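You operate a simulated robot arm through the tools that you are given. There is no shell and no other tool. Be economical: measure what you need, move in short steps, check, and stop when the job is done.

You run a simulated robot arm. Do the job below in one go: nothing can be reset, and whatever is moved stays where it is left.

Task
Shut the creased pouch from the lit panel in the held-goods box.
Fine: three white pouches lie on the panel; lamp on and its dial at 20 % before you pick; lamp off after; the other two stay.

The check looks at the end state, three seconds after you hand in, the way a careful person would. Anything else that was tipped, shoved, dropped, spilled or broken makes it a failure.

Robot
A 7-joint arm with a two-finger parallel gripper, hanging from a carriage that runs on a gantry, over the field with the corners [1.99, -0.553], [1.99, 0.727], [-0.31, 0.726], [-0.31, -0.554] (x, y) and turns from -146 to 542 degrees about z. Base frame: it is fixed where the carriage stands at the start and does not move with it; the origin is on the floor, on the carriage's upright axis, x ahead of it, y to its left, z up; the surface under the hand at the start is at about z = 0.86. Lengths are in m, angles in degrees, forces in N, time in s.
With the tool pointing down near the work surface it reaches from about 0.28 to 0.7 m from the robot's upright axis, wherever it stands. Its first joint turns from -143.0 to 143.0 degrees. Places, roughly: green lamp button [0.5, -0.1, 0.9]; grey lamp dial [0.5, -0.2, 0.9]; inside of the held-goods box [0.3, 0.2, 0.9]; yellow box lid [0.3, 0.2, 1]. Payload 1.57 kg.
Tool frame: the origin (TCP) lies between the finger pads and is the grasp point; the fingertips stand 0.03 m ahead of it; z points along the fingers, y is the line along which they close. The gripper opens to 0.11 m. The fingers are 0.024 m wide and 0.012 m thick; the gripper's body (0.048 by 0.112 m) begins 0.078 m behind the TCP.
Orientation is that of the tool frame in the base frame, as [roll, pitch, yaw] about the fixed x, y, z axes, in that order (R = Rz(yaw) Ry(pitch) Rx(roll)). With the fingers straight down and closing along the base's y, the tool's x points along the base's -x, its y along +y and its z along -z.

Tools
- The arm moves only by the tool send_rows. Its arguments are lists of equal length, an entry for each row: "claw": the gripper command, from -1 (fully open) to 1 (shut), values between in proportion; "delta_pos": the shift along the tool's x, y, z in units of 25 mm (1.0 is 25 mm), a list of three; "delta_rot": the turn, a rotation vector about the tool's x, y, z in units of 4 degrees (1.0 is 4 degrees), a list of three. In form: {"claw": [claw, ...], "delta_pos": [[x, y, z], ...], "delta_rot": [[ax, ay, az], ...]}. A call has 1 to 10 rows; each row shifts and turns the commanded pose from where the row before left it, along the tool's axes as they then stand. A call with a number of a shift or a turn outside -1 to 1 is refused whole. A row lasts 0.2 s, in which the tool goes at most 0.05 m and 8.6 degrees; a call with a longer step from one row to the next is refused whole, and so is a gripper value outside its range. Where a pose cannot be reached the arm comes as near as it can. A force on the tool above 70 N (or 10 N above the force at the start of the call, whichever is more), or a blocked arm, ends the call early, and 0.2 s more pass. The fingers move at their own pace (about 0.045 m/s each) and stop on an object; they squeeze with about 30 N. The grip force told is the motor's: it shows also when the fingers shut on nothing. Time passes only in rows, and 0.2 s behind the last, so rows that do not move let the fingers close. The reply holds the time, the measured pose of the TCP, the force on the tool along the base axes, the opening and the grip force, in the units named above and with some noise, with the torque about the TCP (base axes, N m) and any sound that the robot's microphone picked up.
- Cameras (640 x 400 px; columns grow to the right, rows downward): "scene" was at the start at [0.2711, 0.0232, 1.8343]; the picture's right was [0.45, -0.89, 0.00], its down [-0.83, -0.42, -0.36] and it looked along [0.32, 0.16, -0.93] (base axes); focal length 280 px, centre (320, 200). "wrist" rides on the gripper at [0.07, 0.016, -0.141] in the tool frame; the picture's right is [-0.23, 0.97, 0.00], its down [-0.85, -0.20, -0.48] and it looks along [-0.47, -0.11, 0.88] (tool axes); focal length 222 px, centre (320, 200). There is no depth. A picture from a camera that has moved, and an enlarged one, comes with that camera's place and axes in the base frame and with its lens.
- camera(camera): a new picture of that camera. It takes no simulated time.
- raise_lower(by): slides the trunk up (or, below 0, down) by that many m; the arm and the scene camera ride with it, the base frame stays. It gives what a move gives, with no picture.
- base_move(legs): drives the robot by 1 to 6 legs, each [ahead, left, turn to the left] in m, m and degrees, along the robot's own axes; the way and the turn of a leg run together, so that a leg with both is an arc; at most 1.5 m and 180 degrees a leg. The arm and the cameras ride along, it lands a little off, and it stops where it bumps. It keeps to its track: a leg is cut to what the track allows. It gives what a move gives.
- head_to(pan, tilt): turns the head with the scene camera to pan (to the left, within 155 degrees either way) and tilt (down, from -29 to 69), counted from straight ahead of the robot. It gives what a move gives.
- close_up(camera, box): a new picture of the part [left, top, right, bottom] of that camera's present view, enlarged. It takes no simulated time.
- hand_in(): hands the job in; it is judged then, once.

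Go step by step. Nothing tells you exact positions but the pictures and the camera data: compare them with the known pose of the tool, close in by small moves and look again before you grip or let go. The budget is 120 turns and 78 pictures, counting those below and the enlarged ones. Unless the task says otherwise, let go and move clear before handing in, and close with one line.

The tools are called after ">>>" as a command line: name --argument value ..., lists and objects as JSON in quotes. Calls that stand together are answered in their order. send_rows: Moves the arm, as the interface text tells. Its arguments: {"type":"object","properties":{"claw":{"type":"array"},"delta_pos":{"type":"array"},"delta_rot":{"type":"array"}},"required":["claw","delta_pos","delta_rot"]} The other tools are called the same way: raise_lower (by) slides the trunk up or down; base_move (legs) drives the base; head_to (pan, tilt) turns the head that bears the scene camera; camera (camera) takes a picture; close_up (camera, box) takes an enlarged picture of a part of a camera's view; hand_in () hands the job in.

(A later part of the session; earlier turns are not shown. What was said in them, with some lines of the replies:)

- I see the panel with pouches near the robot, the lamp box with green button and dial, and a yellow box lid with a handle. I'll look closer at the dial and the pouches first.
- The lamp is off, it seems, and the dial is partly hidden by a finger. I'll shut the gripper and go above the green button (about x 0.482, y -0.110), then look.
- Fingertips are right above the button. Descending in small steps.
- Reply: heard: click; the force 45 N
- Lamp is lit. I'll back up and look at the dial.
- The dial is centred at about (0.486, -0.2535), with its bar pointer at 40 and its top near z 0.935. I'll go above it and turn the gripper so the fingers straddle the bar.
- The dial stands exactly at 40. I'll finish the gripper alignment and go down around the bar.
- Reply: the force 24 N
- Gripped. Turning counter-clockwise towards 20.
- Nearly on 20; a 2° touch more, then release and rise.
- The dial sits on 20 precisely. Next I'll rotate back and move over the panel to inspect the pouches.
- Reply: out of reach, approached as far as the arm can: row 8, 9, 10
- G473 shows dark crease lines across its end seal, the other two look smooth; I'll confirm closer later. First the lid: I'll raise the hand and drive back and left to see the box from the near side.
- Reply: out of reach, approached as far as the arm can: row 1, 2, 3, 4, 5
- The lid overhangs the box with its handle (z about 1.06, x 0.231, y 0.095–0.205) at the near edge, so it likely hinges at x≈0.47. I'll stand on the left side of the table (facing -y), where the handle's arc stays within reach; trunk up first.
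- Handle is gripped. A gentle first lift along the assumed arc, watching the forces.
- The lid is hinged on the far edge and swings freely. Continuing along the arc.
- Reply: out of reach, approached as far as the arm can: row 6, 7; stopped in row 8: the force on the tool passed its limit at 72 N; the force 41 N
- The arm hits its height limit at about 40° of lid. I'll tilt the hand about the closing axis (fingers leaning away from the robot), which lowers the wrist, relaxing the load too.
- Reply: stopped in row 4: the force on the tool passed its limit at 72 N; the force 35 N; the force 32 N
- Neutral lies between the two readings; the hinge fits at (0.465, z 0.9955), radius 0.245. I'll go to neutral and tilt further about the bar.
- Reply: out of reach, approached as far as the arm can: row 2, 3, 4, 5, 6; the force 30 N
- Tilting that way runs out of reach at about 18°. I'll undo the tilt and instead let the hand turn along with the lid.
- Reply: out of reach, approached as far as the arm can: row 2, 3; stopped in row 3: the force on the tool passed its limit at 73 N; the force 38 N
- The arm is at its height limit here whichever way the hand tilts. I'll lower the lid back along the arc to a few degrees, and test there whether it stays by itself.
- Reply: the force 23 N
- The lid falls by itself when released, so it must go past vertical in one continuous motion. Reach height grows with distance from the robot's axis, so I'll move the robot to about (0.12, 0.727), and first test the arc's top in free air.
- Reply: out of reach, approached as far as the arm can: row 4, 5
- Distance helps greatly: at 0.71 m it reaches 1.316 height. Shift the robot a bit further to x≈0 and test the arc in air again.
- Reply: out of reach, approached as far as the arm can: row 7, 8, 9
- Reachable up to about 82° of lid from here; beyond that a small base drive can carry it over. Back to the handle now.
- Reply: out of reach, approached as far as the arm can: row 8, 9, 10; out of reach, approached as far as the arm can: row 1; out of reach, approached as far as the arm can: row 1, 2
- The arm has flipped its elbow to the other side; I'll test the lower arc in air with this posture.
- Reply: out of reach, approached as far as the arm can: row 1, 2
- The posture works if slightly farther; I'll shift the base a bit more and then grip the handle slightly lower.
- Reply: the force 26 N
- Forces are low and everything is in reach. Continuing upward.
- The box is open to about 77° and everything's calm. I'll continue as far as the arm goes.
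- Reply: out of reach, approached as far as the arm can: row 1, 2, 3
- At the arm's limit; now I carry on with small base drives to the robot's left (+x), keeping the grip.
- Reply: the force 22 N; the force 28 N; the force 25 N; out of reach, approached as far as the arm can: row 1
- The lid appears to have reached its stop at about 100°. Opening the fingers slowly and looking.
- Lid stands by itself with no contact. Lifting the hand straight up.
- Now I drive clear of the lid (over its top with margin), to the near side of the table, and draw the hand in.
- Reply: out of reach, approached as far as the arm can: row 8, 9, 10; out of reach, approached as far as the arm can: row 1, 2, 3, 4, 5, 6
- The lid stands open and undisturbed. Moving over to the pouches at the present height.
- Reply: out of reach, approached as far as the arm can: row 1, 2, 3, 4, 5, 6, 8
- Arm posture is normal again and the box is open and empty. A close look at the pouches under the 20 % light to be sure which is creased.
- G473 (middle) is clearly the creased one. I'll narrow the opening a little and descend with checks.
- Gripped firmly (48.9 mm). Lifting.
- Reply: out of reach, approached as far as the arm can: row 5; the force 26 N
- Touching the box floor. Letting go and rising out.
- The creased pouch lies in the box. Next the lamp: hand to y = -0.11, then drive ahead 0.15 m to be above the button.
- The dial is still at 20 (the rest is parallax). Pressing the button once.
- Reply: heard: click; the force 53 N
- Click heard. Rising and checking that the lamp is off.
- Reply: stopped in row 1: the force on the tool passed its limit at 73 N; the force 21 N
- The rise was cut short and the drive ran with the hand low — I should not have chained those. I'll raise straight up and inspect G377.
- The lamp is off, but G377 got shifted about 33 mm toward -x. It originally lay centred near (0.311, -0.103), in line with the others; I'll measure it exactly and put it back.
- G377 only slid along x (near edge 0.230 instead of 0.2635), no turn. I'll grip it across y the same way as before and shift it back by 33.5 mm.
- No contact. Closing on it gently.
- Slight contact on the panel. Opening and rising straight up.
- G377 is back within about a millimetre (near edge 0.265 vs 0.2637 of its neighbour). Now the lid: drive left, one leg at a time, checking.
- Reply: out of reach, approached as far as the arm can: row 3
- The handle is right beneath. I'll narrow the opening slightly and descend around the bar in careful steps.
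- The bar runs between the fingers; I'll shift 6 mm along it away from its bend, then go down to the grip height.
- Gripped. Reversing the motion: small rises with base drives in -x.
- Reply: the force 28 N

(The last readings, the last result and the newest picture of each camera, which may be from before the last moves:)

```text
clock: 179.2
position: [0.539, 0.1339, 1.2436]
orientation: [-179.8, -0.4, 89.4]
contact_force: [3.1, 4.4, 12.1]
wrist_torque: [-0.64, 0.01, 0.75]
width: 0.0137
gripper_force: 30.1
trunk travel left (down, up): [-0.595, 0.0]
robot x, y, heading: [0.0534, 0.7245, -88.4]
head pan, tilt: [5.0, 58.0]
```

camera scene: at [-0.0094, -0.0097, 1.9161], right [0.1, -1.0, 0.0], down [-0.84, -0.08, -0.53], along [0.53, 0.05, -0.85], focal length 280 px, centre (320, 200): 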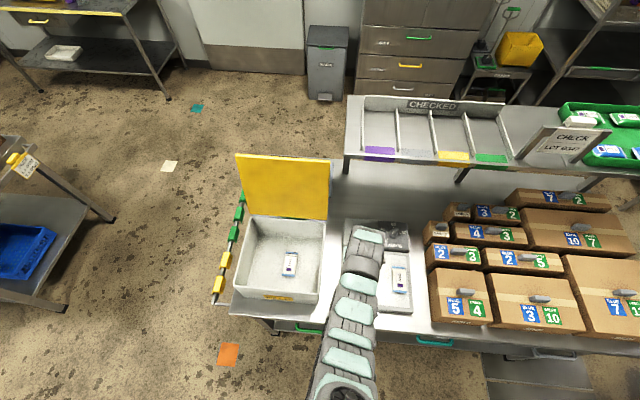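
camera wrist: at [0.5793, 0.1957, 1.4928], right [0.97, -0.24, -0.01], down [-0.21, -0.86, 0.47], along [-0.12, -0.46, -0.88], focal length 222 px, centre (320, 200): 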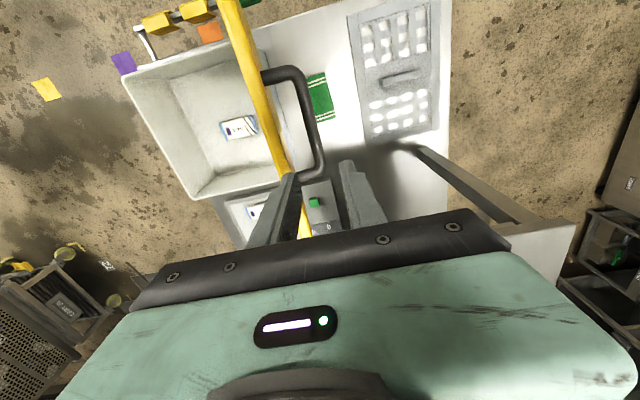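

>>> send_rows --claw '[1, 1]' --delta_pos '[[0, -0.1, -0.24], [0, 0, 0]]' --delta_rot '[[0, 0, 0], [0, 0, 0]]'

>>> base_move --legs '[[0, -0.025, 0]]'

>>> send_rows --claw '[1, 1]' --delta_pos '[[0, 0, -0.16], [0, 0, 0]]' --delta_rot '[[0, 0, 0], [0, 0, 0]]'

>>> base_move --legs '[[0, -0.025, 0]]'

```text
clock: 179.8
position: [0.5339, 0.1342, 1.2465]
orientation: [-179.5, -0.4, 89.3]
contact_force: [-4.8, -6.6, -17.3]
wrist_torque: [-0.27, -0.06, 0.75]
width: 0.0142
gripper_force: 30.0
trunk travel left (down, up): [-0.595, 0.0]
robot x, y, heading: [0.0527, 0.7256, -88.6]
head pan, tilt: [5.0, 58.0]
```

```text
clock: 180.7
position: [0.5148, 0.1349, 1.2511]
orientation: [-180.0, -0.3, 89.7]
contact_force: [4.0, 4.9, 18.3]
wrist_torque: [-0.5, 0.0, 0.72]
width: 0.0139
gripper_force: 30.6
trunk travel left (down, up): [-0.595, 0.0]
robot x, y, heading: [0.0307, 0.7194, -88.7]
head pan, tilt: [5.0, 58.0]
```

```text
clock: 181.2
position: [0.5109, 0.1341, 1.2507]
orientation: [-179.7, -0.5, 89.5]
contact_force: [-2.8, -7.2, -16.5]
wrist_torque: [-0.38, -0.06, 0.73]
width: 0.014
gripper_force: 30.0
trunk travel left (down, up): [-0.595, 0.0]
robot x, y, heading: [0.0265, 0.7222, -88.8]
head pan, tilt: [5.0, 58.0]
```

```text
clock: 182.1
position: [0.4914, 0.1353, 1.2565]
orientation: [-179.9, -0.3, 89.7]
contact_force: [0.0, 1.5, 10.2]
wrist_torque: [-0.14, 0.09, 0.73]
width: 0.0138
gripper_force: 30.0
trunk travel left (down, up): [-0.595, 0.0]
robot x, y, heading: [-0.0015, 0.7201, -88.7]
head pan, tilt: [5.0, 58.0]
```

>>> send_rows --claw '[1, 1]' --delta_pos '[[0, 0, -0.1], [0, 0, 0]]' --delta_rot '[[0, 0, 0], [0, 0, 0]]'

>>> base_move --legs '[[0, -0.03, 0]]'

```text
clock: 182.7
position: [0.4884, 0.1348, 1.257]
orientation: [-179.8, -0.3, 89.7]
contact_force: [-1.7, -6.5, -14.0]
wrist_torque: [-0.26, 0.01, 0.73]
width: 0.0138
gripper_force: 30.5
trunk travel left (down, up): [-0.595, 0.0]
robot x, y, heading: [0.0017, 0.7217, -88.8]
head pan, tilt: [5.0, 58.0]
```

```text
clock: 183.5
position: [0.4621, 0.1351, 1.2585]
orientation: [-179.9, -0.4, 89.8]
contact_force: [-2.7, 0.6, 3.2]
wrist_torque: [0.31, 0.21, 0.76]
width: 0.0137
gripper_force: 30.2
trunk travel left (down, up): [-0.595, 0.0]
robot x, y, heading: [-0.0301, 0.7213, -88.6]
head pan, tilt: [5.0, 58.0]
```

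>>> send_rows --claw '[1, 1, 1, 1]' --delta_pos '[[0, -0.86, 0.06], [0, -0.87, 0.13], [0, -0.87, 0.21], [0, 0, 0]]' --delta_rot '[[0, 0, 0], [0, 0, 0], [0, 0, 0], [0, 0, 0]]'

```text
clock: 184.5
position: [0.393, 0.1346, 1.246]
orientation: [-180.0, -0.3, 89.6]
contact_force: [2.1, -10.5, -12.0]
wrist_torque: [0.29, 0.08, 0.7]
width: 0.0138
gripper_force: 30.5
trunk travel left (down, up): [-0.595, 0.0]
robot x, y, heading: [-0.0252, 0.7262, -88.5]
head pan, tilt: [5.0, 58.0]
```

>>> send_rows --claw '[1, 1, 1, 1, 1]' --delta_pos '[[0, -0.808, 0.29], [0, -0.784, 0.35], [0, -0.752, 0.415], [0, -0.6, 0.42], [0, 0, 0]]' --delta_rot '[[0, 0, 0], [0, 0, 0], [0, 0, 0], [0, 0, 0], [0, 0, 0]]'

```text
clock: 185.7
position: [0.322, 0.1366, 1.2114]
orientation: [-180.0, -0.4, 89.8]
contact_force: [-0.5, -4.0, -2.6]
wrist_torque: [-0.29, -0.03, 0.66]
width: 0.0139
gripper_force: 29.9
trunk travel left (down, up): [-0.595, 0.0]
robot x, y, heading: [-0.0245, 0.7226, -88.4]
head pan, tilt: [5.0, 58.0]
```

>>> send_rows --claw '[1, 1, 1, 1, 1]' --delta_pos '[[0, -0.71, 0.55], [0, -0.67, 0.62], [0, -0.62, 0.67], [0, -0.58, 0.72], [0, 0, 0]]' --delta_rot '[[0, 0, 0], [0, 0, 0], [0, 0, 0], [0, 0, 0], [0, 0, 0]]'

```text
clock: 186.9
position: [0.2606, 0.1363, 1.1479]
orientation: [179.8, -0.3, 89.9]
contact_force: [15.5, -6.6, -12.5]
wrist_torque: [-0.74, -0.11, 0.34]
width: 0.0137
gripper_force: 29.8
trunk travel left (down, up): [-0.595, 0.0]
robot x, y, heading: [-0.029, 0.7202, -88.6]
head pan, tilt: [5.0, 58.0]
```

>>> send_rows --claw '[1, 1, 1, 1]' --delta_pos '[[0, -0.36, 0.74], [0, -0.36, 0.77], [0, -0.28, 0.8], [0, 0, 0]]' --delta_rot '[[0, 0, 0], [0, 0, 0], [0, 0, 0], [0, 0, 0]]'

>>> send_rows --claw '[1, 1, 1, 1]' --delta_pos '[[0, -0.05, 0.3], [0, -0.03, 0.25], [0, -0.02, 0.2], [0, 0, 0]]' --delta_rot '[[0, 0, 0], [0, 0, 0], [0, 0, 0], [0, 0, 0]]'

```text
clock: 187.9
position: [0.235, 0.1348, 1.0898]
orientation: [180.0, -0.2, 89.9]
contact_force: [14.6, -4.3, -6.5]
wrist_torque: [-0.46, -0.16, 0.25]
width: 0.0136
gripper_force: 30.1
trunk travel left (down, up): [-0.595, 0.0]
robot x, y, heading: [-0.0286, 0.7269, -88.7]
head pan, tilt: [5.0, 58.0]
```

```text
clock: 188.9
position: [0.2297, 0.1364, 1.073]
orientation: [180.0, -0.2, 89.7]
contact_force: [3.3, -2.6, 12.0]
wrist_torque: [0.61, -0.03, 0.18]
width: 0.0135
gripper_force: 30.1
trunk travel left (down, up): [-0.595, 0.0]
robot x, y, heading: [-0.0297, 0.7242, -88.8]
head pan, tilt: [5.0, 58.0]
```

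>>> send_rows --claw '[1, 1]' --delta_pos '[[0, 0, 0.08], [0, 0, 0]]' --delta_rot '[[0, 0, 0], [0, 0, 0]]'

```text
clock: 189.5
position: [0.2287, 0.1344, 1.07]
orientation: [179.9, -0.2, 89.8]
contact_force: [-2.7, 3.6, 25.1]
wrist_torque: [0.04, 0.03, 0.21]
width: 0.0137
gripper_force: 29.9
trunk travel left (down, up): [-0.595, 0.0]
robot x, y, heading: [-0.026, 0.7219, -88.6]
head pan, tilt: [5.0, 58.0]
```

The lid is resting on the box (force builds against it). Letting go and rising straight up.

>>> send_rows --claw '[0.5, 0.2, 0, 0, 0]' --delta_pos '[[0, 0, 0], [0, 0, 0], [0, 0, 0], [0, 0, 0], [0, 0, 0]]' --delta_rot '[[0, 0, 0], [0, 0, 0], [0, 0, 0], [0, 0, 0], [0, 0, 0]]'

>>> send_rows --claw '[0, 0, 0, 0, 0]' --delta_pos '[[0, 0, -0.4], [0, 0, -0.8], [0, 0, -0.8], [0, 0, -0.8], [0, 0, 0]]' --delta_rot '[[0, 0, 0], [0, 0, 0], [0, 0, 0], [0, 0, 0], [0, 0, 0]]'

```text
clock: 190.7
position: [0.2293, 0.1367, 1.0693]
orientation: [-180.0, -0.4, 89.8]
contact_force: [0.1, -0.5, 0.0]
wrist_torque: [0.01, 0.0, -0.02]
width: 0.0548
gripper_force: 0.0
trunk travel left (down, up): [-0.595, 0.0]
robot x, y, heading: [-0.0309, 0.7203, -88.4]
head pan, tilt: [5.0, 58.0]
```

```text
clock: 191.9
position: [0.2297, 0.136, 1.1387]
orientation: [-179.9, -0.3, 89.7]
contact_force: [0.7, 0.3, -0.1]
wrist_torque: [-0.01, -0.01, 0.01]
width: 0.055
gripper_force: 0.0
trunk travel left (down, up): [-0.595, 0.0]
robot x, y, heading: [-0.0285, 0.7184, -88.6]
head pan, tilt: [5.0, 58.0]
```

>>> base_move --legs '[[0, -0.27, 0]]'

>>> head_to --pan 50 --tilt 55

>>> camera --camera "scene"

```text
clock: 193.8
position: [-0.04, 0.131, 1.1405]
orientation: [-180.0, -0.4, 89.9]
contact_force: [0.1, 0.0, 0.1]
wrist_torque: [-0.02, 0.0, 0.02]
width: 0.055
gripper_force: 0.2
trunk travel left (down, up): [-0.595, 0.0]
robot x, y, heading: [-0.2996, 0.7171, -88.5]
head pan, tilt: [5.0, 58.0]
```

```text
clock: 194.9
position: [-0.0409, 0.13, 1.1387]
orientation: [179.9, -0.3, 89.9]
contact_force: [0.4, 0.3, -0.1]
wrist_torque: [0.01, 0.0, -0.02]
width: 0.0548
gripper_force: 0.1
trunk travel left (down, up): [-0.595, 0.0]
robot x, y, heading: [-0.2981, 0.7137, -88.8]
head pan, tilt: [50.0, 55.0]
```

```text
0 pictures are left
camera scene: at [-0.2352, 0.4475, 1.9198], right [-0.62, -0.78, 0.0], down [-0.64, 0.51, -0.57], along [0.45, -0.36, -0.82], focal length 280 px, centre (320, 200)
```

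scene: 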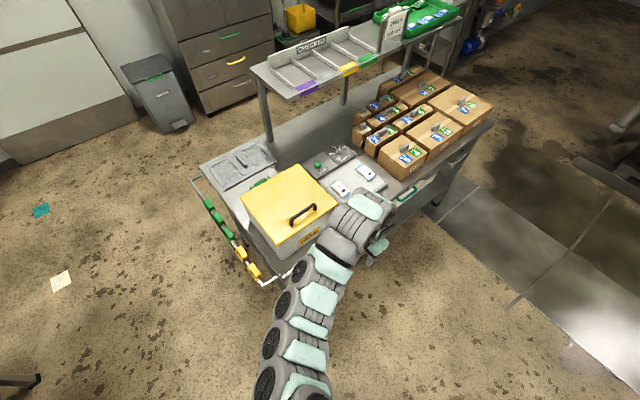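

The lid is shut, the lamp is off, both other pouches lie on the panel, and the hand is clear. Handing in.

>>> hand_in

```text
The job is handed in.
```

The creased pouch, G473, is shut in the held-goods box. The lamp was on with its dial at 20 % before the pick, and is now off. While driving back from the lamp button with the hand too low, I pushed G377 about 33 mm; I set it back to within about 2 mm of its place, and G427 did not move.
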